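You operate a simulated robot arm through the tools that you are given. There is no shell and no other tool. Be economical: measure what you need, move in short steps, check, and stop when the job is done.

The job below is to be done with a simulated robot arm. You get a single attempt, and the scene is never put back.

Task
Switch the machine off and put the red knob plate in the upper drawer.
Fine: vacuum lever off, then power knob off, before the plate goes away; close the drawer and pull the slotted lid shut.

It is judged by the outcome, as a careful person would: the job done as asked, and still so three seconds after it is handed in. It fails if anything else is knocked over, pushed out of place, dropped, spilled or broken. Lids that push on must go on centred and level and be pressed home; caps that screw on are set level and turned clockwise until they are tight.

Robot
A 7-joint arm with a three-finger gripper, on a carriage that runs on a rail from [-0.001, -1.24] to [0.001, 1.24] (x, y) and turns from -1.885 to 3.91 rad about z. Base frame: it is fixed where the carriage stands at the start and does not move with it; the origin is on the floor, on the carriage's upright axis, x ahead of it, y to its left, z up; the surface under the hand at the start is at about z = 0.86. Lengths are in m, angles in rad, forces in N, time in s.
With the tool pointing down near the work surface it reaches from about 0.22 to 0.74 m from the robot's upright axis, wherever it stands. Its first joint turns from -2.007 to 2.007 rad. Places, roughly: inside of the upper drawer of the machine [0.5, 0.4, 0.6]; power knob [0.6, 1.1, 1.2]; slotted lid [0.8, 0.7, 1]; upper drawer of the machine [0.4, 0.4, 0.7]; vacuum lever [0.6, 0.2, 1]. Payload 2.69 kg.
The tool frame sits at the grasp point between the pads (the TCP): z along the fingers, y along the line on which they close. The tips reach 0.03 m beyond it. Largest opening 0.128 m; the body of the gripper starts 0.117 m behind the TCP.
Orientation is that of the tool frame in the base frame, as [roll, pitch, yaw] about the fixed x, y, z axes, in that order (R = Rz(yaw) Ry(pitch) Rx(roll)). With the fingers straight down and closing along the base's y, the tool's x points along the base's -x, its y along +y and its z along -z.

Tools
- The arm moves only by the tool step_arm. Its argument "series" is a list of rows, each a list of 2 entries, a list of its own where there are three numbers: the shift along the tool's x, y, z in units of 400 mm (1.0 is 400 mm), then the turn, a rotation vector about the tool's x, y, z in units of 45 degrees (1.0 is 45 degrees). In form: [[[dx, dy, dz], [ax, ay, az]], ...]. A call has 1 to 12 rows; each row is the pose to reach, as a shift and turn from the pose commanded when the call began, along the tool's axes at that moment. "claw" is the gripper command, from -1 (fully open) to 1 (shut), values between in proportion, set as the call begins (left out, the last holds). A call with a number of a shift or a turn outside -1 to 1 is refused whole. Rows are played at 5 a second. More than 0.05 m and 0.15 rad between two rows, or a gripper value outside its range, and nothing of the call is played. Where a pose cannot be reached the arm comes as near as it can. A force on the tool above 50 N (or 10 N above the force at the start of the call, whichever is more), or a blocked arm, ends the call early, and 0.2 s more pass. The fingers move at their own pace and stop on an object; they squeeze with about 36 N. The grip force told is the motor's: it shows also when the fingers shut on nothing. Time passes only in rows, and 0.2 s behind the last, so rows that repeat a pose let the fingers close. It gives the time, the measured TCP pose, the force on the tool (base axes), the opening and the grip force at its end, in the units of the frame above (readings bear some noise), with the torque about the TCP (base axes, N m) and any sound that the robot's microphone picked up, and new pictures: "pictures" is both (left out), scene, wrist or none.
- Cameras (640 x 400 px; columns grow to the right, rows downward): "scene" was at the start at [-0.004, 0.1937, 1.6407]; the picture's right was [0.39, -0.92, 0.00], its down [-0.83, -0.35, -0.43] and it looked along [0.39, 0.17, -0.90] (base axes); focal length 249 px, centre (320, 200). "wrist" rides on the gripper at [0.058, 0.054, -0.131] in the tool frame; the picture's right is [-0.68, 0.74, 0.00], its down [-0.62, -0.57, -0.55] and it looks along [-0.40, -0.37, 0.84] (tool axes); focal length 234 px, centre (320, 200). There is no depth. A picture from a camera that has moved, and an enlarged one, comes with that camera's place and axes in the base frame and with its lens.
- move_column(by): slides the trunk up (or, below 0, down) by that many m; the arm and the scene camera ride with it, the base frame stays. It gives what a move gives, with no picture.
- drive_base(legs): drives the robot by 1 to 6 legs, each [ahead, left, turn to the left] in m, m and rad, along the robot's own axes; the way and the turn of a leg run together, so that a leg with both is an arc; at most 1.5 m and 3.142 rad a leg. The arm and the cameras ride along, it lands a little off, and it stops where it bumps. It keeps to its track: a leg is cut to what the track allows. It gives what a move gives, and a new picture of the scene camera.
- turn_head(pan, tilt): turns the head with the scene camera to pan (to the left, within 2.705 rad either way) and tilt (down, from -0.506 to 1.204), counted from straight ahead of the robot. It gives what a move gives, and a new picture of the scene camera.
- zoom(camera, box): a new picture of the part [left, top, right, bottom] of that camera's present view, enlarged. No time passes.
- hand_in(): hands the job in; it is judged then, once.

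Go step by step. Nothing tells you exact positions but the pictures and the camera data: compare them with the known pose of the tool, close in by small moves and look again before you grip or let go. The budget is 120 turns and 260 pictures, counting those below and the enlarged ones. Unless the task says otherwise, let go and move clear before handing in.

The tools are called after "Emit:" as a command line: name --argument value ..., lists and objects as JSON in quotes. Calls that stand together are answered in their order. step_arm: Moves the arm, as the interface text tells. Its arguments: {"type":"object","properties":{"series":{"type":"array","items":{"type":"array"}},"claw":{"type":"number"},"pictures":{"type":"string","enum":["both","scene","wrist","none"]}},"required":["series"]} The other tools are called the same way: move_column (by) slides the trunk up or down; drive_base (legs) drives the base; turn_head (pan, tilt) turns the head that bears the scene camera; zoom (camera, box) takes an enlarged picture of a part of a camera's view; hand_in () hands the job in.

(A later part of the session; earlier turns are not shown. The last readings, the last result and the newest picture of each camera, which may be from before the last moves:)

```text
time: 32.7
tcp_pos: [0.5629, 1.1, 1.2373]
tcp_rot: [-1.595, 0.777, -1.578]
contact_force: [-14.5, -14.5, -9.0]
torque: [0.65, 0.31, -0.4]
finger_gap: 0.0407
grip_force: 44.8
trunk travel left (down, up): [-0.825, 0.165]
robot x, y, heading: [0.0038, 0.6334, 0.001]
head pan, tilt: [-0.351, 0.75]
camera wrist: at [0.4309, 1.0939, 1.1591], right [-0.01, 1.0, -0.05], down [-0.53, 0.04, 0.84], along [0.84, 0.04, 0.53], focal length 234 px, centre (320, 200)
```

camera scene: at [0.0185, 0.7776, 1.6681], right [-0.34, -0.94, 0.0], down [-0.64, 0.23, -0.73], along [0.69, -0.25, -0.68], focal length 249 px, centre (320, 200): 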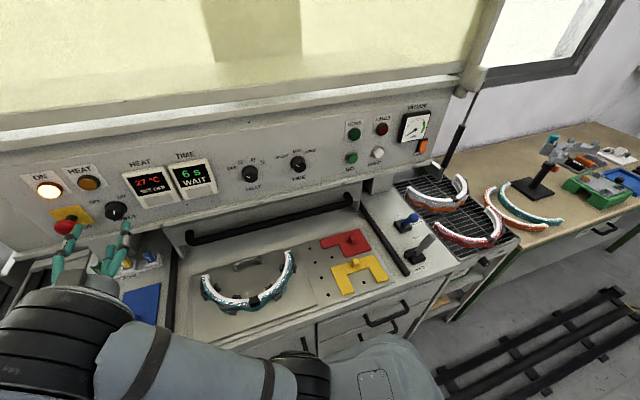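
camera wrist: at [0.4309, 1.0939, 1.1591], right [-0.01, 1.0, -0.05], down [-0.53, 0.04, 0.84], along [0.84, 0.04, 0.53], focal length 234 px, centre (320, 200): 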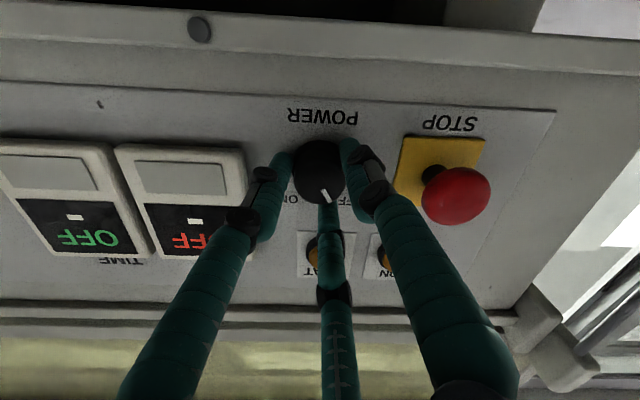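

Torque rose and the knob stopped following, so it is at its OFF stop. Release and retreat.

Emit:
step_arm --series '[[[0, 0, 0], [0, 0, 0]], [[0, 0, 0], [0, 0, 0]], [[0, 0, 0], [0, 0, 0]], [[0, 0, -0.05], [0, 0, 0]], [[0, 0, -0.12], [0, 0, 0]], [[0, 0, -0.2], [0, 0, 0]]]' --claw 0 --pictures "both"

```text
time: 34.1
tcp_pos: [0.4838, 1.1014, 1.2365]
tcp_rot: [-1.588, 0.777, -1.574]
contact_force: [-0.1, -0.1, 0.2]
torque: [-0.02, 0.01, -0.01]
finger_gap: 0.0639
grip_force: 0.2
trunk travel left (down, up): [-0.825, 0.165]
robot x, y, heading: [-0.0002, 0.6333, -0.0]
head pan, tilt: [-0.351, 0.75]
camera scene: at [0.016, 0.7763, 1.6682], right [-0.34, -0.94, 0.0], down [-0.64, 0.23, -0.73], along [0.69, -0.25, -0.68], focal length 249 px, centre (320, 200)
camera wrist: at [0.3517, 1.0953, 1.1582], right [-0.01, 1.0, -0.05], down [-0.54, 0.04, 0.84], along [0.84, 0.04, 0.54], focal length 234 px, centre (320, 200)
```

scene: 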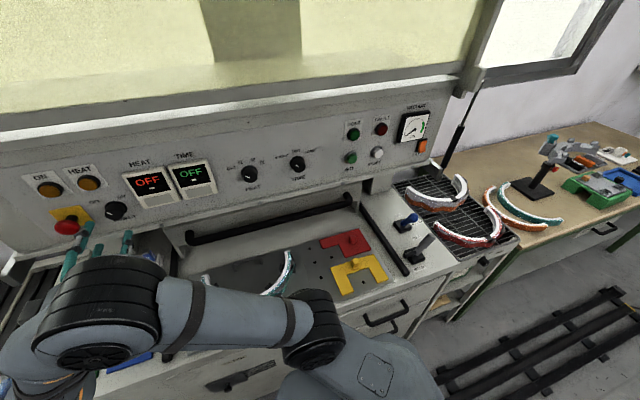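
wrist: 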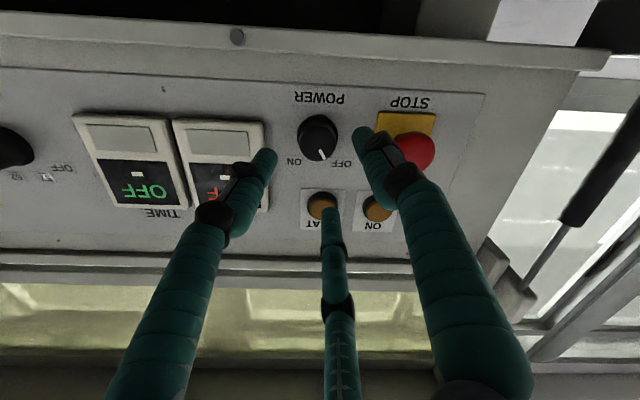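

Power is off; I zoom to check the knob pointer.

Emit:
zoom --camera "wrist" --box '[270, 80, 390, 180]'

Emit:
zoom --camera "scene" --box '[370, 90, 470, 280]'

```text
4.00 times, centred on (330, 130) of wrist
camera zoom: at [0.3517, 1.0953, 1.1582], right [-0.01, 1.0, -0.05], down [-0.54, 0.04, 0.84], along [0.84, 0.04, 0.54], focal length 937 px, centre (280, 480)
```

zoom: 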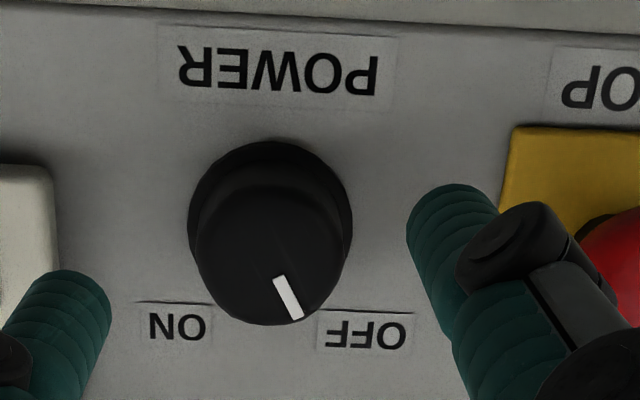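

```text
2.11 times, centred on (420, 185) of scene
camera zoom: at [0.016, 0.7763, 1.6682], right [-0.34, -0.94, 0.0], down [-0.64, 0.23, -0.73], along [0.69, -0.25, -0.68], focal length 525 px, centre (110, 232)
```

zoom: 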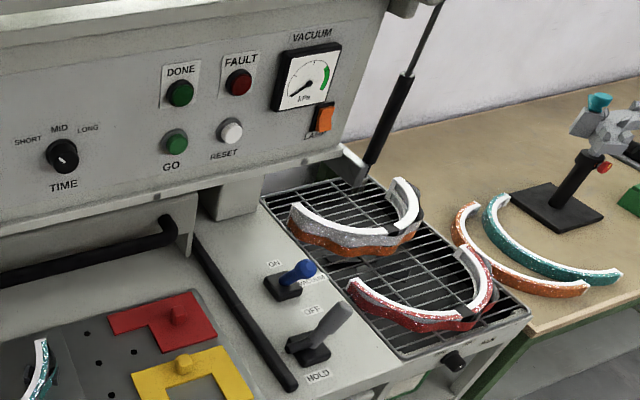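

The pointer is towards OFF but maybe short of the label by ~15°. I'll re-grip and check against the stop.

Emit:
step_arm --series '[[[0, 0, 0.1], [0, 0, 0.1]], [[0, 0, 0.205], [0, 0, 0.25]], [[0, 0, 0.205], [0, 0, 0.3]]]' --pictures "none"

Emit:
step_arm --series '[[[0, 0, 0], [0, 0, 0]], [[0, 0, 0], [0, 0, 0]], [[0, 0, 0], [0, 0, 0]], [[0, 0, 0], [0, 0, 0]]]' --claw 1 --pictures "wrist"

Emit:
step_arm --series '[[[0, 0, 0], [0, 0, -0.12]], [[0, 0, 0], [0, 0, -0.24]], [[0, 0, 0], [0, 0, -0.36]], [[0, 0, 0], [0, 0, -0.48]]]' --pictures "wrist"

```text
time: 34.9
tcp_pos: [0.5668, 1.1048, 1.2373]
tcp_rot: [-1.6, 1.012, -1.582]
contact_force: [-0.8, -0.1, -0.8]
torque: [0.02, 0.0, 0.02]
finger_gap: 0.064
grip_force: 0.0
trunk travel left (down, up): [-0.825, 0.165]
robot x, y, heading: [0.0009, 0.637, 0.006]
head pan, tilt: [-0.351, 0.75]
```

```text
time: 35.9
tcp_pos: [0.5696, 1.0993, 1.2364]
tcp_rot: [-1.603, 1.015, -1.594]
contact_force: [-5.6, -12.3, -8.8]
torque: [0.14, -0.06, -0.53]
finger_gap: 0.0428
grip_force: 40.2
trunk travel left (down, up): [-0.825, 0.165]
robot x, y, heading: [0.0002, 0.636, 0.006]
head pan, tilt: [-0.351, 0.75]
camera wrist: at [0.4363, 1.1137, 1.1602], right [0.0, 0.98, 0.18], down [-0.53, -0.16, 0.83], along [0.85, -0.1, 0.52], focal length 234 px, centre (320, 200)
```

wrist: 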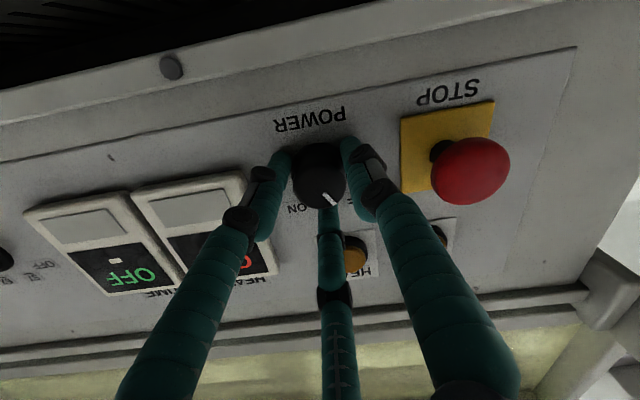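

```text
time: 36.9
tcp_pos: [0.5658, 1.1, 1.2366]
tcp_rot: [-1.593, 0.638, -1.58]
contact_force: [-9.7, -15.4, -7.8]
torque: [0.74, 0.46, -0.58]
finger_gap: 0.0419
grip_force: 44.7
trunk travel left (down, up): [-0.825, 0.165]
robot x, y, heading: [-0.0017, 0.6331, 0.003]
head pan, tilt: [-0.351, 0.75]
camera wrist: at [0.4343, 1.0836, 1.1604], right [-0.01, 0.98, -0.19], down [-0.53, 0.16, 0.83], along [0.84, 0.11, 0.52], focal length 234 px, centre (320, 200)
```

wrist: 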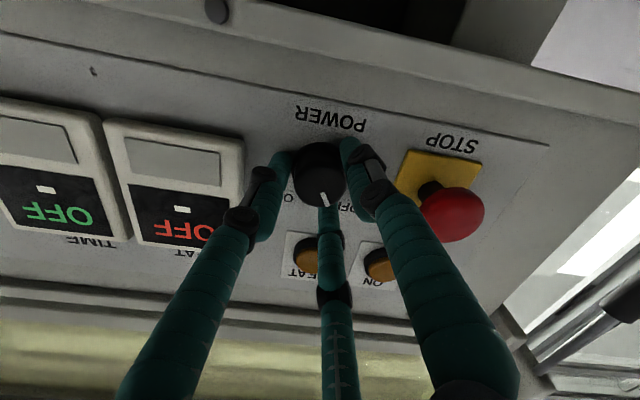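

The grip slipped against a firm stop, so the knob is fully at OFF. Release, retreat.

Emit:
step_arm --series '[[[0, 0, 0], [0, 0, 0]], [[0, 0, 0], [0, 0, 0]], [[0, 0, 0], [0, 0, 0]], [[0, 0, -0.07], [0, 0, 0]], [[0, 0, -0.15], [0, 0, 0]], [[0, 0, -0.25], [0, 0, 0.1]], [[0, 0, -0.33], [0, 0, 0.2]], [[0, 0, -0.33], [0, 0, 0.38]], [[0, 0, -0.33], [0, 0, 0.56]], [[0, 0, -0.33], [0, 0, 0.74]], [[0, 0, -0.33], [0, 0, 0.92]], [[0, 0, -0.33], [0, 0, 1]]]' --claw 0 --pictures "both"

```text
time: 39.5
tcp_pos: [0.4347, 1.1007, 1.2375]
tcp_rot: [-1.673, 1.42, -1.661]
contact_force: [0.6, -0.3, 0.7]
torque: [-0.01, 0.0, 0.0]
finger_gap: 0.0642
grip_force: 0.0
trunk travel left (down, up): [-0.825, 0.165]
robot x, y, heading: [-0.0025, 0.6345, 0.006]
head pan, tilt: [-0.351, 0.75]
camera scene: at [0.0178, 0.7762, 1.6682], right [-0.34, -0.94, 0.0], down [-0.64, 0.23, -0.73], along [0.69, -0.25, -0.68], focal length 249 px, centre (320, 200)
camera wrist: at [0.3031, 1.1447, 1.1737], right [0.0, 0.83, 0.56], down [-0.53, -0.47, 0.7], along [0.85, -0.3, 0.44], focal length 234 px, centre (320, 200)
```

scene: 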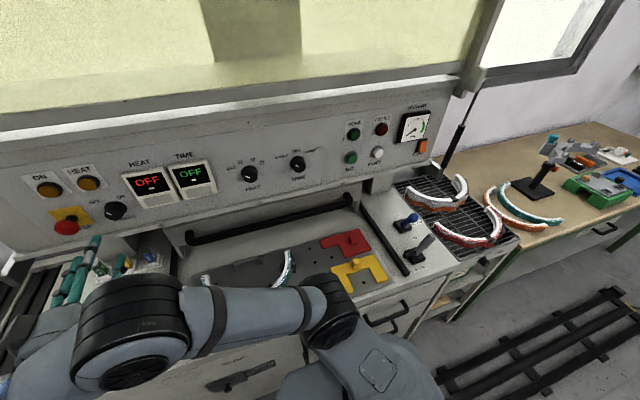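
wrist: 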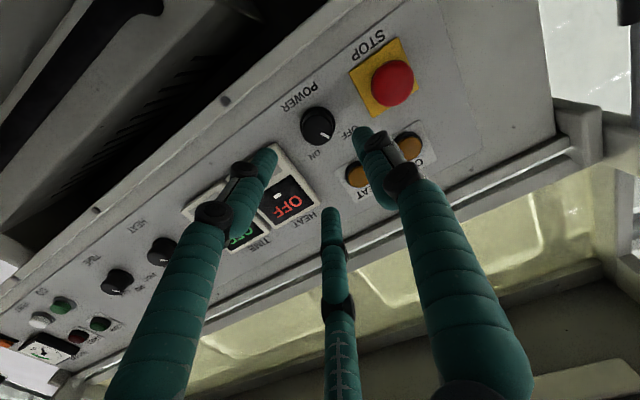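

All off. Next, drawers: I tilt the tool back down, then drive right and look at the drawer front.

Emit:
step_arm --series '[[[0, 0, 0], [0, 0.18, 0]], [[0, 0, 0], [0, 0.36, 0]], [[0, 0, 0], [0, 0.54, 0]], [[0, 0, 0], [0, 0.72, 0]], [[0, 0, 0], [0, 0.9, 0]], [[0, 0, 0], [0, 1, 0]]]' --pictures "none"

Emit:
drive_base --legs '[[0, -0.64, 0]]'

Emit:
turn_head --pan 0.9 --tilt 1.15

```text
time: 40.9
tcp_pos: [0.4354, 1.1017, 1.2373]
tcp_rot: [-2.934, 0.757, -2.983]
contact_force: [-0.1, -0.1, -0.2]
torque: [0.0, -0.02, -0.01]
finger_gap: 0.064
grip_force: 0.1
trunk travel left (down, up): [-0.825, 0.165]
robot x, y, heading: [0.0021, 0.6318, 0.002]
head pan, tilt: [-0.351, 0.75]
```

```text
time: 44.5
tcp_pos: [0.4321, 0.4597, 1.2377]
tcp_rot: [-2.934, 0.76, -2.979]
contact_force: [0.5, 0.3, 0.0]
torque: [0.02, 0.0, 0.01]
finger_gap: 0.064
grip_force: 0.1
trunk travel left (down, up): [-0.825, 0.165]
robot x, y, heading: [-0.0033, -0.0077, 0.015]
head pan, tilt: [-0.351, 0.75]
camera scene: at [0.0162, 0.1323, 1.6683], right [-0.34, -0.94, 0.0], down [-0.64, 0.23, -0.73], along [0.69, -0.24, -0.68], focal length 249 px, centre (320, 200)
```

scene: 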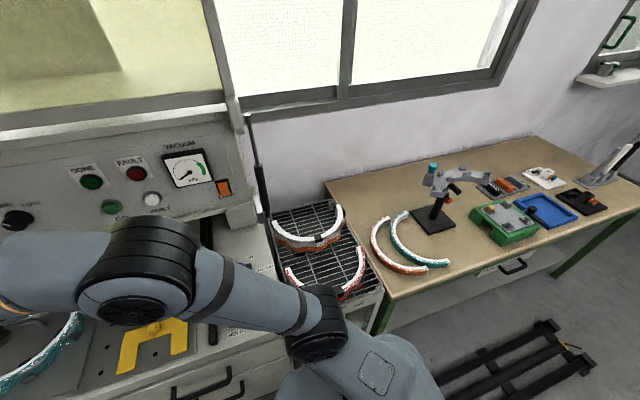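

```text
time: 45.9
tcp_pos: [0.4327, 0.4597, 1.2389]
tcp_rot: [-2.933, 0.759, -2.978]
contact_force: [-0.2, 0.0, -0.1]
torque: [0.0, 0.02, 0.0]
finger_gap: 0.064
grip_force: 0.0
trunk travel left (down, up): [-0.825, 0.165]
robot x, y, heading: [-0.0031, -0.0112, 0.01]
head pan, tilt: [0.901, 1.15]
camera scene: at [-0.0252, 0.2074, 1.6394], right [0.79, -0.61, 0.0], down [-0.56, -0.72, -0.41], along [0.25, 0.32, -0.91], focal length 249 px, centre (320, 200)
```

scene: 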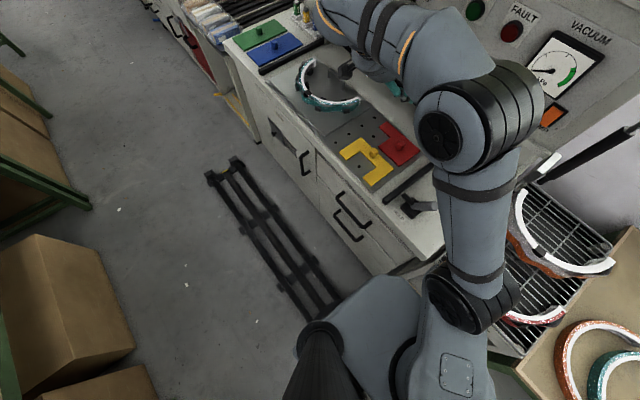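

Handles visible at about (0.30, 0.41, 0.735) for the upper. I zoom to distinguish upper/lower drawer.

Emit:
zoom --camera "scene" --box '[300, 150, 440, 270]'

```text
3.33 times, centred on (370, 210) of scene
camera zoom: at [-0.0252, 0.2074, 1.6394], right [0.79, -0.61, 0.0], down [-0.56, -0.72, -0.41], along [0.25, 0.32, -0.91], focal length 831 px, centre (153, 167)
```

zoom: 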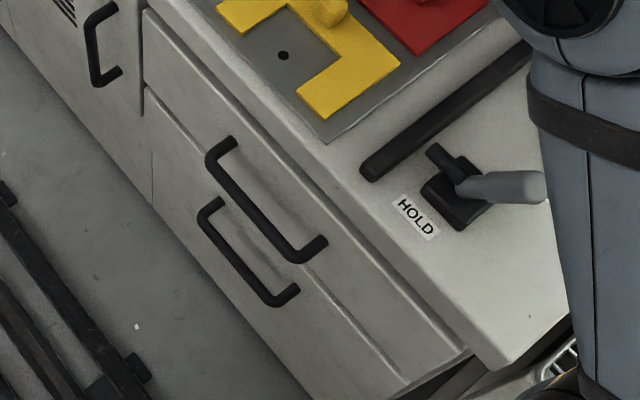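

Upper drawer bar sits near (0.288, 0.411, 0.735) along y, with the drawer face at x≈0.325. I'll turn the gripper to close vertically and pull back in front of the counter before lowering.

Emit:
step_arm --series '[[[0.07, -0.029, -0.06], [-0.03, -0.017, 0.18]], [[0.14, -0.058, -0.125], [-0.06, -0.034, 0.36]], [[0.21, -0.087, -0.19], [-0.09, -0.05, 0.54]], [[0.283, -0.116, -0.25], [-0.12, -0.067, 0.717]]]' --pictures "none"

Emit:
step_arm --series '[[[0, 0, 0], [-0.03, -0.017, 0.18]], [[0, 0, 0], [-0.06, -0.034, 0.36]], [[0, 0, 0], [-0.09, -0.05, 0.54]], [[0, 0, 0], [-0.12, -0.067, 0.717]]]' --pictures "none"

Emit:
step_arm --series '[[[0, 0, 0], [-0.03, -0.017, 0.18]], [[0, 0, 0], [-0.06, -0.034, 0.36]], [[0, 0, 0], [-0.09, -0.05, 0.54]], [[0, 0, 0], [-0.12, -0.067, 0.717]]]' --pictures "both"

```text
time: 46.9
tcp_pos: [0.2778, 0.4078, 1.2391]
tcp_rot: [2.699, 0.746, 2.519]
contact_force: [-1.0, -0.4, 0.4]
torque: [0.0, -0.03, 0.06]
finger_gap: 0.0641
grip_force: 0.0
trunk travel left (down, up): [-0.825, 0.165]
robot x, y, heading: [-0.0009, -0.0085, 0.004]
head pan, tilt: [0.901, 1.15]
```

```text
time: 47.9
tcp_pos: [0.283, 0.4107, 1.2385]
tcp_rot: [2.273, 0.435, 1.941]
contact_force: [0.1, 0.6, 0.0]
torque: [0.01, 0.02, 0.04]
finger_gap: 0.064
grip_force: 0.1
trunk travel left (down, up): [-0.825, 0.165]
robot x, y, heading: [-0.0002, -0.0068, 0.009]
head pan, tilt: [0.901, 1.15]
```

```text
time: 48.9
tcp_pos: [0.2834, 0.4103, 1.2391]
tcp_rot: [2.093, -0.004, 1.572]
contact_force: [0.8, -0.8, 1.3]
torque: [-0.01, 0.07, 0.01]
finger_gap: 0.0638
grip_force: 0.0
trunk travel left (down, up): [-0.825, 0.165]
robot x, y, heading: [-0.0018, -0.0093, 0.006]
head pan, tilt: [0.901, 1.15]
camera scene: at [-0.024, 0.2055, 1.6397], right [0.79, -0.61, 0.0], down [-0.56, -0.72, -0.41], along [0.25, 0.32, -0.91], focal length 249 px, centre (320, 200)
camera wrist: at [0.1979, 0.4683, 1.3499], right [0.37, -0.68, 0.64], down [-0.76, -0.61, -0.22], along [0.54, -0.4, -0.74], focal length 234 px, centre (320, 200)
```

scene: 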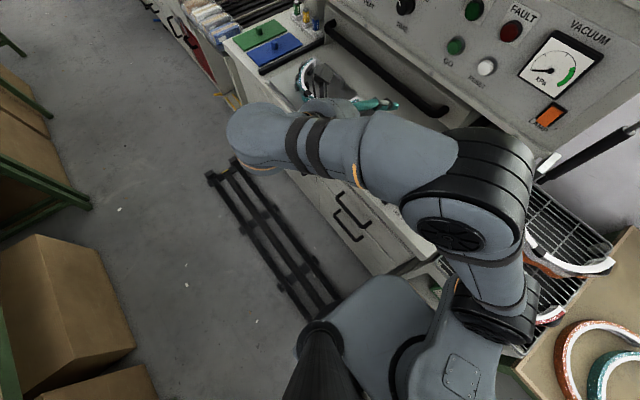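
wrist: 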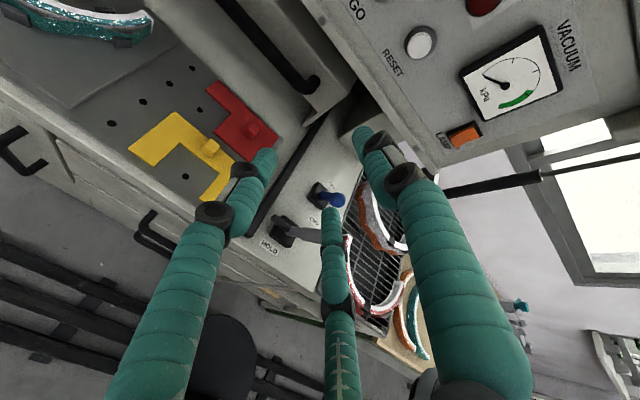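

Orientation is right. I move down in front of the counter, staying back from it.

Emit:
step_arm --series '[[[0, -0.06, -0.1], [0, 0, 0]], [[0, -0.13, -0.2], [0, 0, 0]], [[0, -0.24, -0.18], [0, 0, 0]], [[0, -0.35, -0.12], [0, 0, 0]], [[0, -0.46, -0.06], [0, 0, 0]], [[0, -0.57, 0], [0, 0, 0]], [[0, -0.68, 0.04], [0, 0, 0]], [[0, -0.79, 0.09], [0, 0, 0]], [[0, -0.9, 0.14], [0, 0, 0]]]' --pictures "both"

```text
refused: row 4 steps farther than a row can; nothing moved
```

Emit:
step_arm --series '[[[0, -0.06, -0.1], [0, 0, 0]], [[0, -0.13, -0.19], [0, 0, 0]], [[0, -0.24, -0.17], [0, 0, 0]], [[0, -0.35, -0.12], [0, 0, 0]], [[0, -0.45, -0.06], [0, 0, 0]], [[0, -0.55, 0], [0, 0, 0]], [[0, -0.66, 0.04], [0, 0, 0]], [[0, -0.77, 0.09], [0, 0, 0]], [[0, -0.88, 0.14], [0, 0, 0]]]' --pictures "both"

```text
time: 51.1
tcp_pos: [0.1396, 0.4289, 0.9445]
tcp_rot: [2.15, -0.072, 1.56]
contact_force: [0.3, -0.6, -0.2]
torque: [0.04, -0.01, -0.01]
finger_gap: 0.0641
grip_force: 0.1
trunk travel left (down, up): [-0.825, 0.165]
robot x, y, heading: [0.0014, -0.01, 0.007]
head pan, tilt: [0.901, 1.15]
stopped in row 9: the arm was blocked; the commanded pose is now the measured one
camera scene: at [-0.0248, 0.2067, 1.6395], right [0.79, -0.61, 0.0], down [-0.56, -0.72, -0.41], along [0.25, 0.32, -0.91], focal length 249 px, centre (320, 200)
camera wrist: at [0.0602, 0.479, 1.0643], right [0.4, -0.72, 0.57], down [-0.77, -0.59, -0.22], along [0.49, -0.35, -0.8], focal length 234 px, centre (320, 200)
```

scene: 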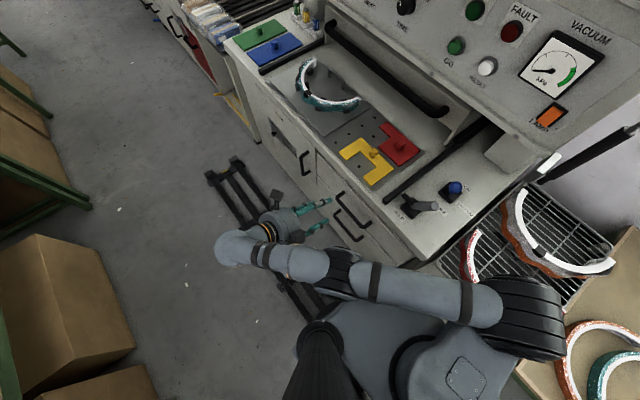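
wrist: 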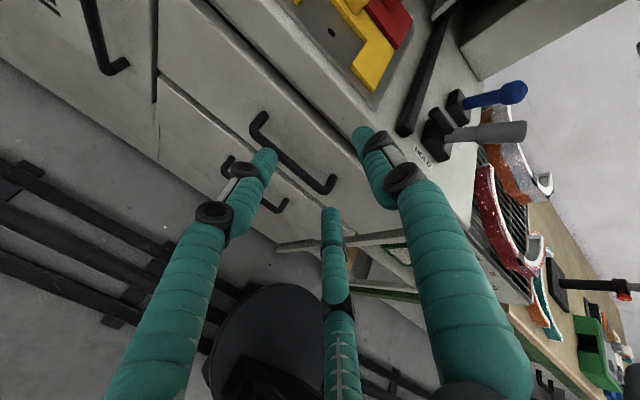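

The arm was blocked while folded close to itself; I try coming forward and down, straightening the small roll error.

Emit:
step_arm --series '[[[-0.01, -0.03, 0.09], [0, -0.012, -0.02]], [[-0.025, -0.08, 0.18], [0, -0.025, -0.04]], [[-0.037, -0.13, 0.27], [0, -0.037, -0.06]], [[-0.05, -0.183, 0.359], [0, -0.05, -0.077]]]' --claw 0.3

```text
time: 51.7
tcp_pos: [0.1305, 0.4682, 0.9596]
tcp_rot: [2.256, -0.192, 1.585]
contact_force: [-0.2, -0.5, -0.6]
torque: [-0.02, -0.03, 0.0]
finger_gap: 0.0447
grip_force: 0.0
out of reach, approached as far as the arm can: row 3
trunk travel left (down, up): [-0.825, 0.165]
robot x, y, heading: [-0.0, -0.0108, 0.009]
head pan, tilt: [0.901, 1.15]
stopped in row 3: the arm was blocked; the commanded pose is now the measured one
camera scene: at [-0.0251, 0.2084, 1.6393], right [0.79, -0.61, 0.0], down [-0.56, -0.72, -0.41], along [0.25, 0.32, -0.91], focal length 249 px, centre (320, 200)
camera wrist: at [0.0635, 0.4996, 1.0919], right [0.48, -0.77, 0.43], down [-0.77, -0.6, -0.21], along [0.42, -0.23, -0.88], focal length 234 px, centre (320, 200)
```

scene: 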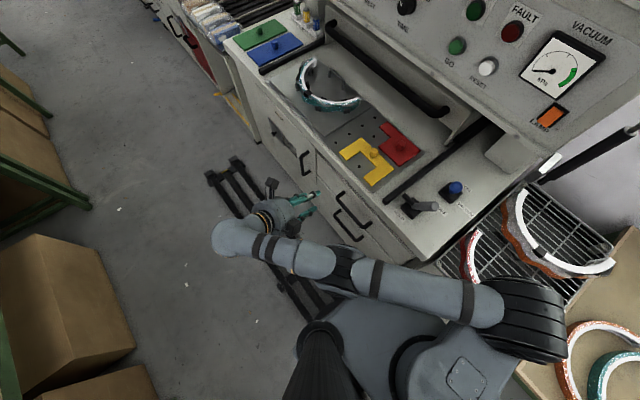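
wrist: 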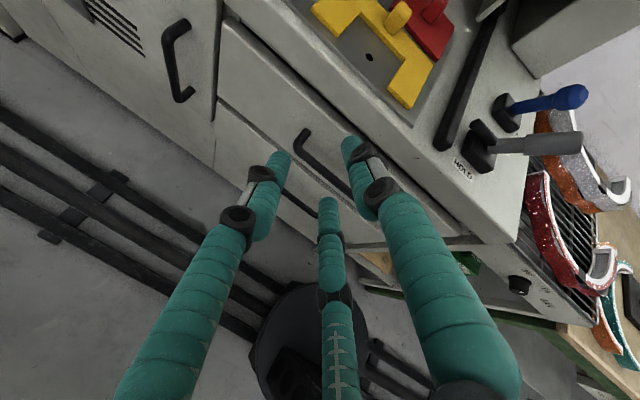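

Limits again; standing further right and lowering the trunk should give a better arm shape. I drive right first and raise the tool.

Emit:
drive_base --legs '[[0, -0.22, 0]]'

Emit:
step_arm --series '[[[0.08, 0.06, -0.03], [0, -0.03, -0.04]], [[0.16, 0.12, -0.06], [0, -0.06, -0.08]], [[0.24, 0.19, -0.09], [0, -0.09, -0.12]], [[0.3, 0.25, -0.1], [-0.05, -0.12, -0.16]]]'

```text
time: 53.5
tcp_pos: [0.1265, 0.2437, 0.9604]
tcp_rot: [2.257, -0.194, 1.592]
contact_force: [0.5, -0.5, -0.2]
torque: [0.03, 0.01, 0.05]
finger_gap: 0.0448
grip_force: 0.1
trunk travel left (down, up): [-0.825, 0.165]
robot x, y, heading: [0.0016, -0.2326, 0.018]
head pan, tilt: [0.901, 1.15]
camera scene: at [-0.0266, -0.0174, 1.6395], right [0.79, -0.61, 0.0], down [-0.56, -0.72, -0.41], along [0.25, 0.32, -0.91], focal length 249 px, centre (320, 200)
```

scene: 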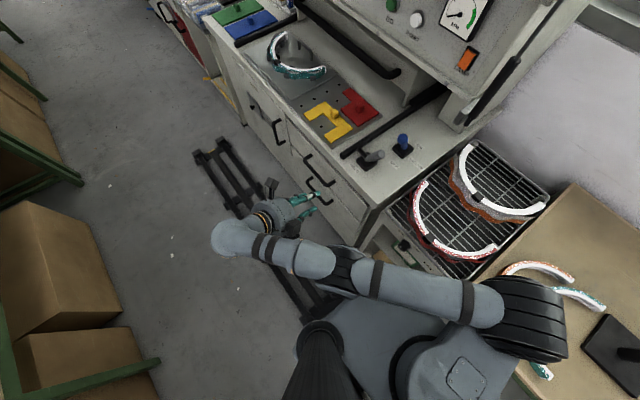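

```text
time: 54.5
tcp_pos: [0.1602, 0.3426, 1.0841]
tcp_rot: [2.213, -0.036, 1.596]
contact_force: [-1.2, 0.1, -0.8]
torque: [0.0, -0.03, 0.0]
finger_gap: 0.045
grip_force: 0.1
trunk travel left (down, up): [-0.825, 0.165]
robot x, y, heading: [-0.0005, -0.2299, 0.017]
head pan, tilt: [0.901, 1.15]
camera scene: at [-0.0274, -0.0153, 1.6392], right [0.79, -0.61, 0.0], down [-0.56, -0.72, -0.41], along [0.25, 0.32, -0.91], focal length 249 px, centre (320, 200)
camera wrist: at [0.0859, 0.3942, 1.2075], right [0.46, -0.68, 0.57], down [-0.76, -0.63, -0.14], along [0.45, -0.37, -0.81], focal length 234 px, centre (320, 200)
```

scene: 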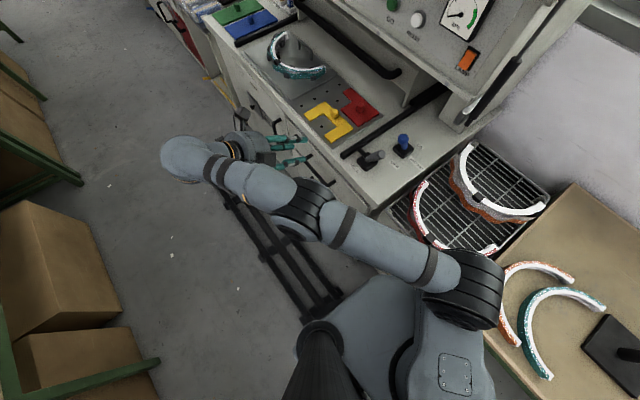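
wrist: 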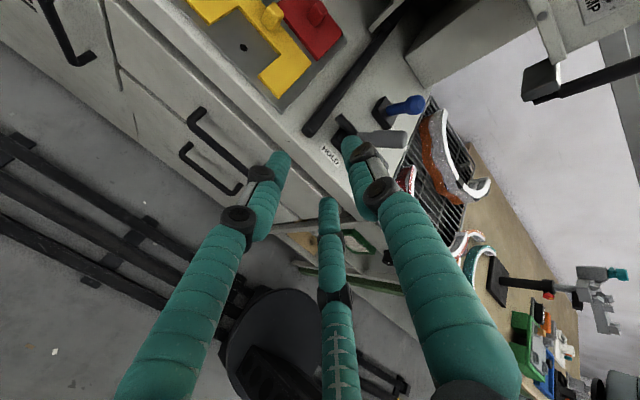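

Now the arm is stretched on the robot side with clearance from counter and rack. Lower the trunk by 0.3.

Emit:
move_column --by -0.3

Emit:
step_arm --series '[[[0.05, 0, 0], [0, 0, 0]], [[0.1, 0, 0], [0.05, -0.02, -0.02]], [[0.165, 0, 0], [0.1, -0.03, -0.03]]]'

```text
time: 57.5
tcp_pos: [0.1607, 0.3407, 0.7861]
tcp_rot: [2.217, -0.036, 1.596]
contact_force: [0.2, -0.9, 0.4]
torque: [0.01, 0.02, 0.0]
finger_gap: 0.0449
grip_force: 0.0
trunk travel left (down, up): [-0.525, 0.465]
robot x, y, heading: [0.0029, -0.2338, 0.018]
head pan, tilt: [0.901, 1.15]
```

```text
time: 58.2
tcp_pos: [0.1582, 0.4074, 0.7877]
tcp_rot: [2.295, -0.001, 1.594]
contact_force: [0.5, -1.1, 0.2]
torque: [0.02, 0.04, 0.01]
finger_gap: 0.0448
grip_force: 0.1
trunk travel left (down, up): [-0.525, 0.465]
robot x, y, heading: [-0.0025, -0.2308, 0.013]
head pan, tilt: [0.901, 1.15]
camera scene: at [-0.0269, -0.0161, 1.3393], right [0.79, -0.61, 0.0], down [-0.56, -0.72, -0.41], along [0.25, 0.32, -0.91], focal length 249 px, centre (320, 200)
camera wrist: at [0.0954, 0.4643, 0.9132], right [0.5, -0.67, 0.55], down [-0.77, -0.63, -0.06], along [0.39, -0.39, -0.83], focal length 234 px, centre (320, 200)
```

scene: 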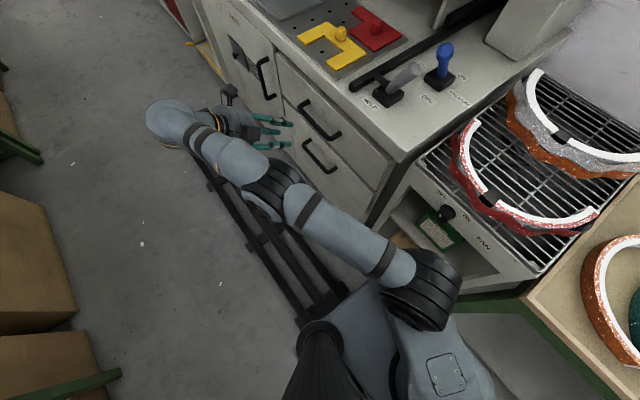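
wrist: 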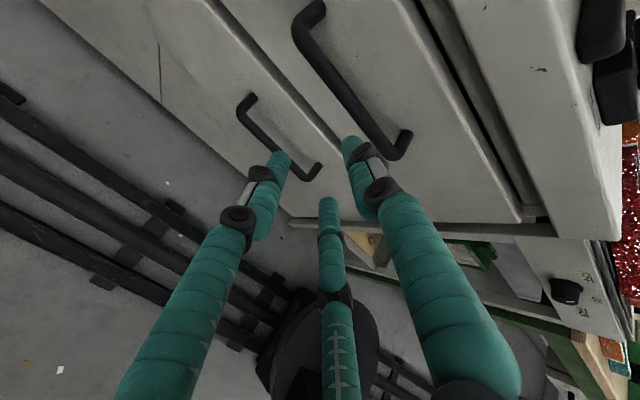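

Clear view of both handles; the top bar is near (0.288, 0.413, 0.741). I move to a pre-grasp and lay the tool a bit flatter.

Emit:
step_arm --series '[[[0.005, 0.043, 0.045], [-0.08, 0, 0]], [[0.01, 0.085, 0.09], [-0.17, 0, 0]], [[0.014, 0.128, 0.13], [-0.25, 0, 0]]]'

```text
time: 59.0
tcp_pos: [0.2311, 0.415, 0.7875]
tcp_rot: [2.098, -0.002, 1.592]
contact_force: [-0.3, 0.5, -0.4]
torque: [-0.04, -0.02, -0.05]
finger_gap: 0.0444
grip_force: 0.1
trunk travel left (down, up): [-0.525, 0.465]
robot x, y, heading: [-0.0025, -0.2309, 0.012]
head pan, tilt: [0.901, 1.15]
camera scene: at [-0.0264, -0.0163, 1.3394], right [0.79, -0.61, 0.0], down [-0.56, -0.72, -0.41], along [0.25, 0.32, -0.91], focal length 249 px, centre (320, 200)
camera wrist: at [0.1445, 0.4714, 0.901], right [0.38, -0.67, 0.63], down [-0.75, -0.63, -0.21], along [0.54, -0.39, -0.74], focal length 234 px, centre (320, 200)
```

scene: 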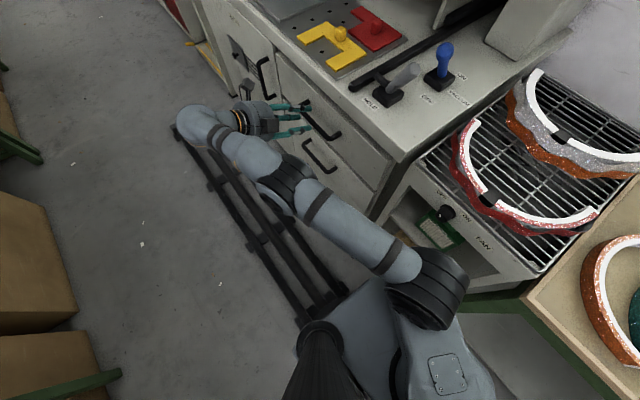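
wrist: 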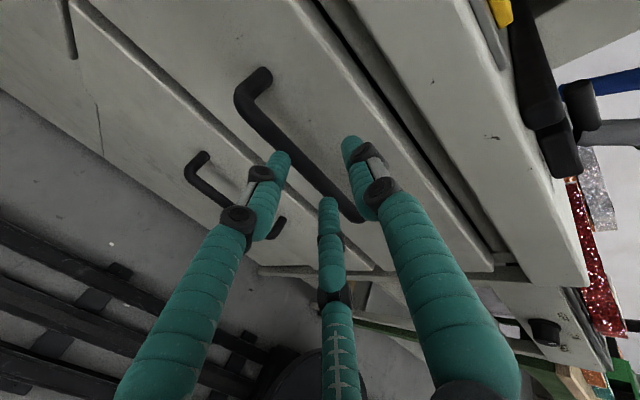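

The bar passes between the fingers in view; shift 13 mm down the closing line and advance.

Emit:
step_arm --series '[[[0, -0.032, 0.05], [0, 0, 0]], [[0, -0.032, 0.1], [0, 0, 0]], [[0, -0.032, 0.14], [0, 0, 0]]]' --pictures "wrist"

Emit:
step_arm --series '[[[0, 0, 0], [0, 0, 0]], [[0, 0, 0], [0, 0, 0]], [[0, 0, 0], [0, 0, 0]], [[0, 0, 0], [0, 0, 0]]]' --pictures "wrist" --claw 1

```text
time: 59.9
tcp_pos: [0.2711, 0.4145, 0.7423]
tcp_rot: [2.104, 0.006, 1.59]
contact_force: [-15.1, 5.5, -21.3]
torque: [0.73, 0.25, -0.22]
finger_gap: 0.0534
grip_force: 4.6
trunk travel left (down, up): [-0.525, 0.465]
robot x, y, heading: [-0.0021, -0.2316, 0.011]
head pan, tilt: [0.901, 1.15]
camera wrist: at [0.1852, 0.4729, 0.8551], right [0.39, -0.66, 0.64], down [-0.75, -0.63, -0.2], along [0.54, -0.4, -0.74], focal length 234 px, centre (320, 200)
```

wrist: 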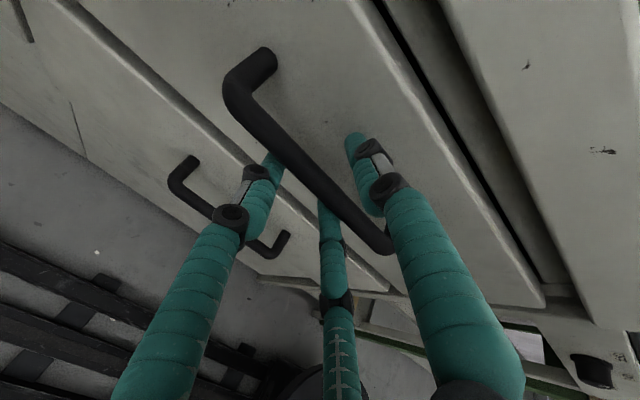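

```text
time: 60.9
tcp_pos: [0.2674, 0.4132, 0.7401]
tcp_rot: [2.12, 0.008, 1.58]
contact_force: [-19.9, -11.4, -44.1]
torque: [1.41, 0.5, 0.17]
finger_gap: 0.0275
grip_force: 37.5
trunk travel left (down, up): [-0.525, 0.465]
robot x, y, heading: [-0.0033, -0.2276, 0.015]
head pan, tilt: [0.901, 1.15]
camera wrist: at [0.1842, 0.4714, 0.8532], right [0.39, -0.67, 0.63], down [-0.76, -0.63, -0.19], along [0.52, -0.41, -0.75], focal length 234 px, centre (320, 200)
```

wrist: 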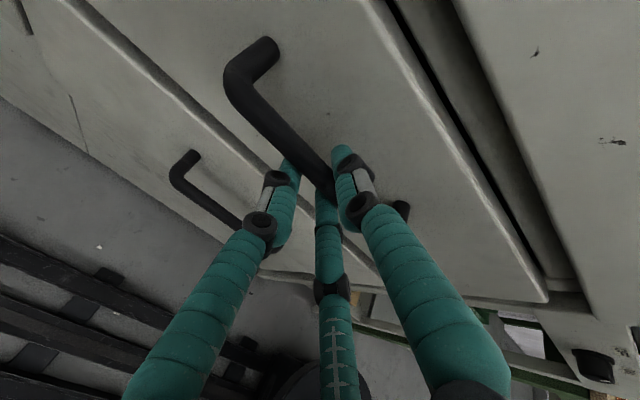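

Gripped but with a sideways preload (the bar sits low between the fingers). I relieve it by shifting down slightly, then pull.

Emit:
step_arm --series '[[[0, -0.012, 0], [0, 0, 0]], [[0, -0.022, 0], [0, 0, 0]], [[0, -0.022, 0], [0, 0, 0]]]' --pictures "none"

```text
time: 61.6
tcp_pos: [0.2684, 0.4123, 0.7404]
tcp_rot: [2.11, -0.003, 1.579]
contact_force: [-9.4, -15.8, -18.0]
torque: [0.89, 0.37, -0.88]
finger_gap: 0.0267
grip_force: 44.9
trunk travel left (down, up): [-0.525, 0.465]
robot x, y, heading: [0.0002, -0.2312, 0.014]
head pan, tilt: [0.901, 1.15]
```

Preload down. Now pull the drawer straight out, first 9 cm.

Emit:
step_arm --series '[[[0, -0.019, -0.032], [0, 0, 0]], [[0, -0.038, -0.0645], [0, 0, 0]], [[0, -0.057, -0.097], [0, 0, 0]], [[0, -0.076, -0.129], [0, 0, 0]], [[0, -0.095, -0.161], [0, 0, 0]], [[0, -0.114, -0.1935], [0, 0, 0]]]' --pictures "both"

```text
time: 63.0
tcp_pos: [0.1766, 0.4124, 0.7407]
tcp_rot: [2.105, 0.002, 1.59]
contact_force: [-2.7, -5.7, -26.7]
torque: [1.42, 0.25, -0.34]
finger_gap: 0.0264
grip_force: 45.5
trunk travel left (down, up): [-0.525, 0.465]
robot x, y, heading: [0.0003, -0.2338, 0.015]
head pan, tilt: [0.901, 1.15]
camera scene: at [-0.0263, -0.0141, 1.3389], right [0.79, -0.61, 0.0], down [-0.56, -0.72, -0.41], along [0.25, 0.32, -0.91], focal length 249 px, centre (320, 200)
camera wrist: at [0.0912, 0.4699, 0.8526], right [0.39, -0.67, 0.63], down [-0.75, -0.63, -0.2], along [0.54, -0.39, -0.75], focal length 234 px, centre (320, 200)
```

scene: 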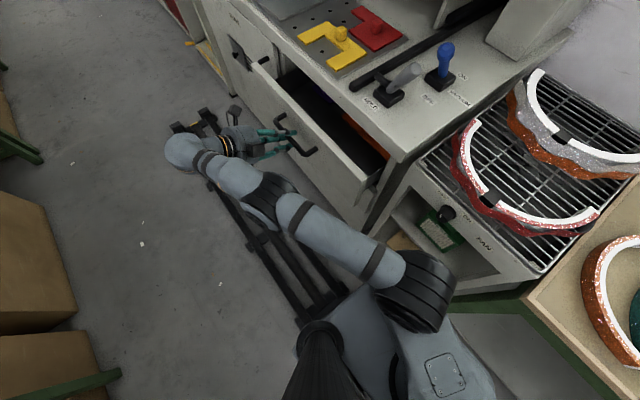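
wrist: 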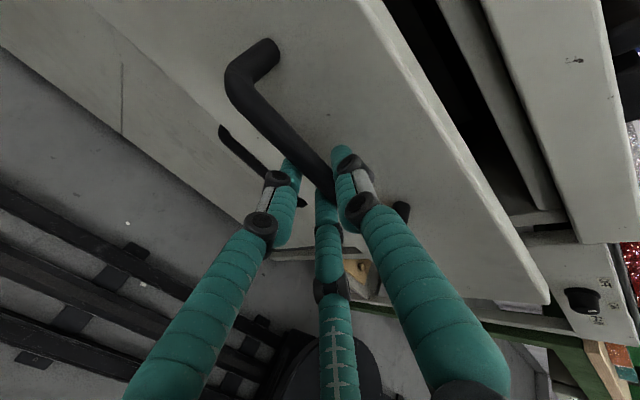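

The drawer slides smoothly, and there are things inside it. I pull it 12 cm further.

Emit:
step_arm --series '[[[0, -0.019, -0.032], [0, 0, 0]], [[0, -0.038, -0.0645], [0, 0, 0]], [[0, -0.057, -0.097], [0, 0, 0]], [[0, -0.076, -0.129], [0, 0, 0]], [[0, -0.095, -0.161], [0, 0, 0]], [[0, -0.114, -0.1935], [0, 0, 0]], [[0, -0.133, -0.226], [0, 0, 0]], [[0, -0.152, -0.258], [0, 0, 0]]]' --pictures "both"

```text
time: 64.8
tcp_pos: [0.0583, 0.4135, 0.7398]
tcp_rot: [2.099, -0.001, 1.597]
contact_force: [-1.8, 17.1, -19.9]
torque: [1.38, 0.24, -0.53]
finger_gap: 0.0263
grip_force: 45.0
trunk travel left (down, up): [-0.525, 0.465]
robot x, y, heading: [0.0023, -0.2291, 0.015]
head pan, tilt: [0.901, 1.15]
camera scene: at [-0.0271, -0.0118, 1.3386], right [0.79, -0.61, 0.0], down [-0.56, -0.73, -0.41], along [0.25, 0.32, -0.91], focal length 249 px, centre (320, 200)
camera wrist: at [-0.0286, 0.4691, 0.8522], right [0.39, -0.67, 0.64], down [-0.74, -0.64, -0.21], along [0.55, -0.39, -0.74], focal length 234 px, centre (320, 200)
```

scene: 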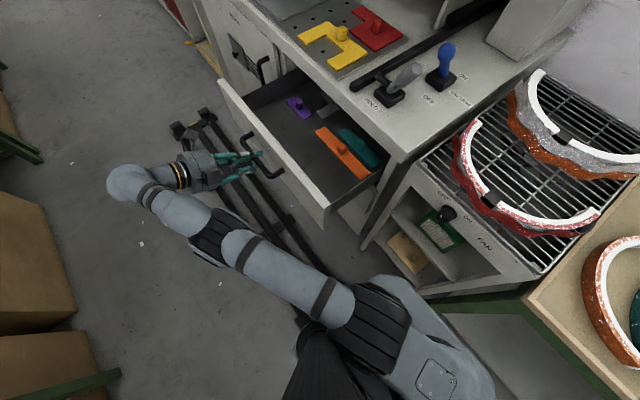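
wrist: 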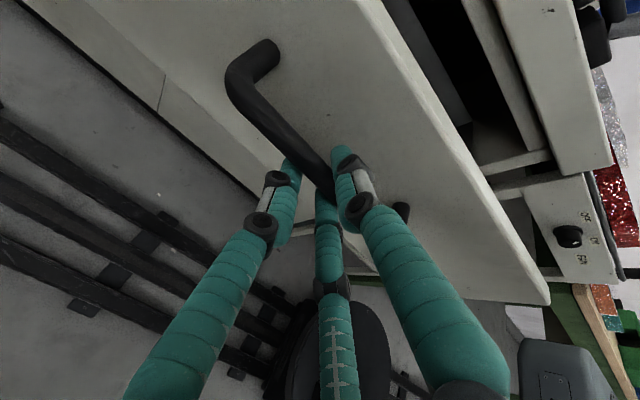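

Open about 21 cm; inside lie purple, grey, orange and teal plates. Zoom to find a free spot, then release.

Emit:
zoom --camera "scene" --box '[210, 0, 430, 230]'

Emit:
step_arm --series '[[[0, 0, 0], [0, 0, 0]], [[0, 0, 0], [0, 0, 0]], [[0, 0, 0], [0, 0, 0]], [[0, 0, -0.06], [0, 0, 0]], [[0, 0, -0.14], [0, 0, 0]]]' --pictures "scene" --claw 0.2

```text
1.74 times, centred on (320, 115) of scene
camera zoom: at [-0.0271, -0.0118, 1.3386], right [0.79, -0.61, 0.0], down [-0.56, -0.73, -0.41], along [0.25, 0.32, -0.91], focal length 433 px, centre (320, 348)
```

zoom: 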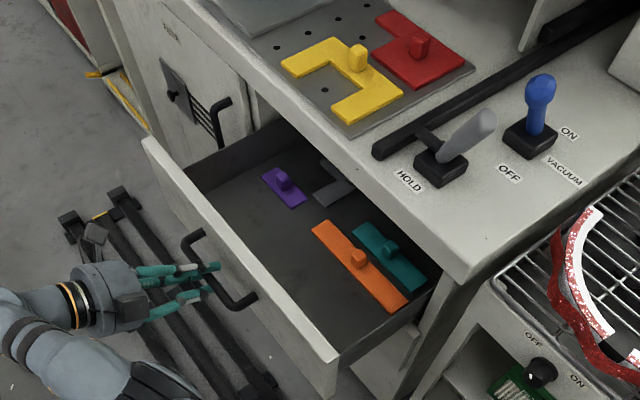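

```text
time: 66.0
tcp_pos: [0.0144, 0.3883, 0.7602]
tcp_rot: [2.097, -0.004, 1.59]
contact_force: [0.3, 0.1, 0.4]
torque: [0.02, 0.03, -0.01]
finger_gap: 0.0514
grip_force: 0.1
out of reach, approached as far as the arm can: row 4, 5
trunk travel left (down, up): [-0.525, 0.465]
robot x, y, heading: [-0.0005, -0.2283, 0.016]
head pan, tilt: [0.901, 1.15]
camera scene: at [-0.0274, -0.0171, 1.3395], right [0.79, -0.61, 0.0], down [-0.56, -0.72, -0.41], along [0.25, 0.32, -0.91], focal length 249 px, centre (320, 200)
```

scene: 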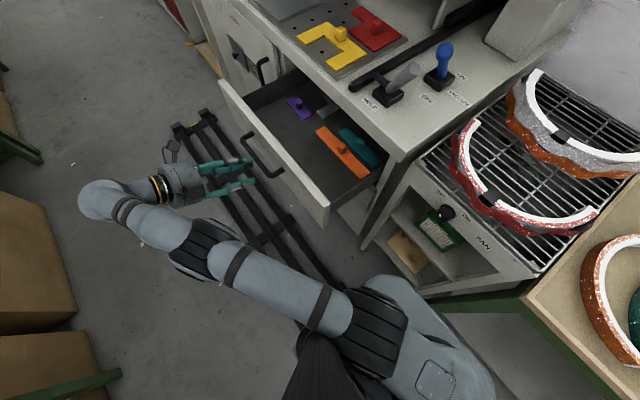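

The front strip of the drawer (x≈0.135–0.30) is empty and wide enough for the plate. I lift the trunk straight up to clear the handle and go look at the red plate from above.

Emit:
move_column --by 0.35

Emit:
turn_head --pan 0.75 --tilt 1.0

```text
time: 69.5
tcp_pos: [0.0132, 0.3896, 1.1087]
tcp_rot: [2.1, -0.002, 1.591]
contact_force: [1.0, -0.1, 0.7]
torque: [-0.01, -0.06, 0.01]
finger_gap: 0.0512
grip_force: 0.0
trunk travel left (down, up): [-0.875, 0.115]
robot x, y, heading: [0.0007, -0.2311, 0.014]
head pan, tilt: [0.901, 1.15]
```

```text
time: 70.2
tcp_pos: [0.0141, 0.3879, 1.1078]
tcp_rot: [2.098, -0.001, 1.591]
contact_force: [-0.6, -0.2, -0.3]
torque: [-0.02, 0.01, -0.01]
finger_gap: 0.0512
grip_force: 0.0
trunk travel left (down, up): [-0.875, 0.115]
robot x, y, heading: [0.0022, -0.2314, 0.015]
head pan, tilt: [0.75, 1.0]
camera scene: at [-0.0128, -0.0154, 1.6991], right [0.69, -0.72, 0.0], down [-0.61, -0.58, -0.54], along [0.39, 0.37, -0.84], focal length 249 px, centre (320, 200)
```

scene: 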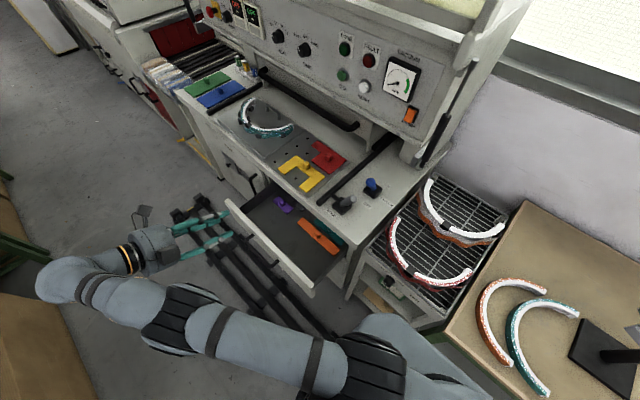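

Drawer stayed open. Zoom on the plate's knob and drawer interior.

Emit:
zoom --camera "scene" --box '[260, 120, 400, 210]'

Emit:
zoom --camera "scene" --box '[215, 160, 365, 300]'

```text
4.44 times, centred on (330, 165) of scene
camera zoom: at [-0.0128, -0.0154, 1.6991], right [0.69, -0.72, 0.0], down [-0.61, -0.58, -0.54], along [0.39, 0.37, -0.84], focal length 1108 px, centre (276, 356)
```

zoom: 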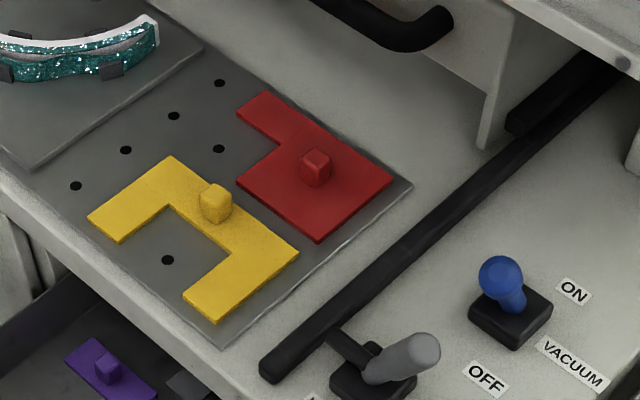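

```text
2.86 times, centred on (290, 230) of scene
camera zoom: at [-0.0128, -0.0154, 1.6991], right [0.69, -0.72, 0.0], down [-0.61, -0.58, -0.54], along [0.39, 0.37, -0.84], focal length 712 px, centre (406, 114)
```

zoom: 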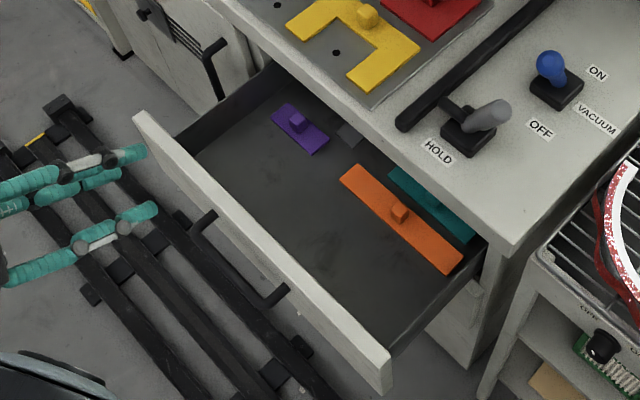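

The knob is a square block at about (0.551, 0.466), plate main square x 0.494–0.604, y 0.41–0.518. I turn the gripper back to close along y, pointing mostly down.

Emit:
step_arm --series '[[[0, 0.05, 0.02], [0, 0, -0.167]], [[0, 0.1, 0.04], [0, 0, -0.333]], [[0, 0.15, 0.06], [0, 0, -0.5]], [[0, 0.2, 0.08], [0, 0, -0.667]], [[0, 0.25, 0.1], [0, 0, -0.833]], [[0, 0.298, 0.116], [0, 0, -1]]]' --pictures "none"

Emit:
step_arm --series '[[[0, 0, 0], [0, 0, -0.167]], [[0, 0, 0], [0, 0, -0.333]], [[0, 0, 0], [0, 0, -0.5]], [[0, 0, 0], [0, 0, -0.667]], [[0, 0, 0], [0, 0, -0.833]], [[0, 0, 0], [0, 0, -1]]]' --pictures "none"

Emit:
drive_base --legs '[[0, 0.1, 0]]'

```text
time: 71.6
tcp_pos: [0.1153, 0.3896, 1.1882]
tcp_rot: [2.262, 0.655, 2.059]
contact_force: [0.1, 0.0, -0.4]
torque: [-0.02, -0.02, 0.02]
finger_gap: 0.0515
grip_force: 0.1
trunk travel left (down, up): [-0.875, 0.115]
robot x, y, heading: [0.0008, -0.2325, 0.017]
head pan, tilt: [0.75, 1.0]
```

```text
time: 73.0
tcp_pos: [0.1142, 0.3902, 1.1888]
tcp_rot: [3.142, 1.041, -3.12]
contact_force: [0.4, -0.2, -0.6]
torque: [0.0, 0.01, 0.03]
finger_gap: 0.0512
grip_force: 0.2
trunk travel left (down, up): [-0.875, 0.115]
robot x, y, heading: [0.0005, -0.2319, 0.013]
head pan, tilt: [0.75, 1.0]
```

```text
time: 74.1
tcp_pos: [0.1137, 0.493, 1.1874]
tcp_rot: [3.135, 1.043, -3.125]
contact_force: [-0.4, 0.1, 0.2]
torque: [0.01, -0.03, -0.02]
finger_gap: 0.0511
grip_force: 0.0
trunk travel left (down, up): [-0.875, 0.115]
robot x, y, heading: [-0.0023, -0.128, 0.015]
head pan, tilt: [0.75, 1.0]
camera scene: at [-0.0124, 0.0877, 1.6991], right [0.69, -0.72, 0.0], down [-0.61, -0.58, -0.54], along [0.39, 0.37, -0.84], focal length 249 px, centre (320, 200)
```

scene: 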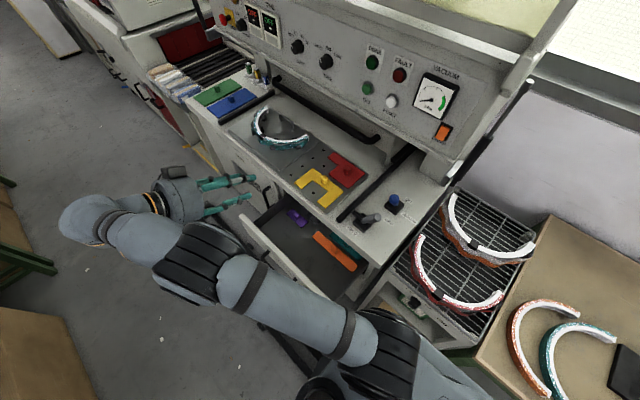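

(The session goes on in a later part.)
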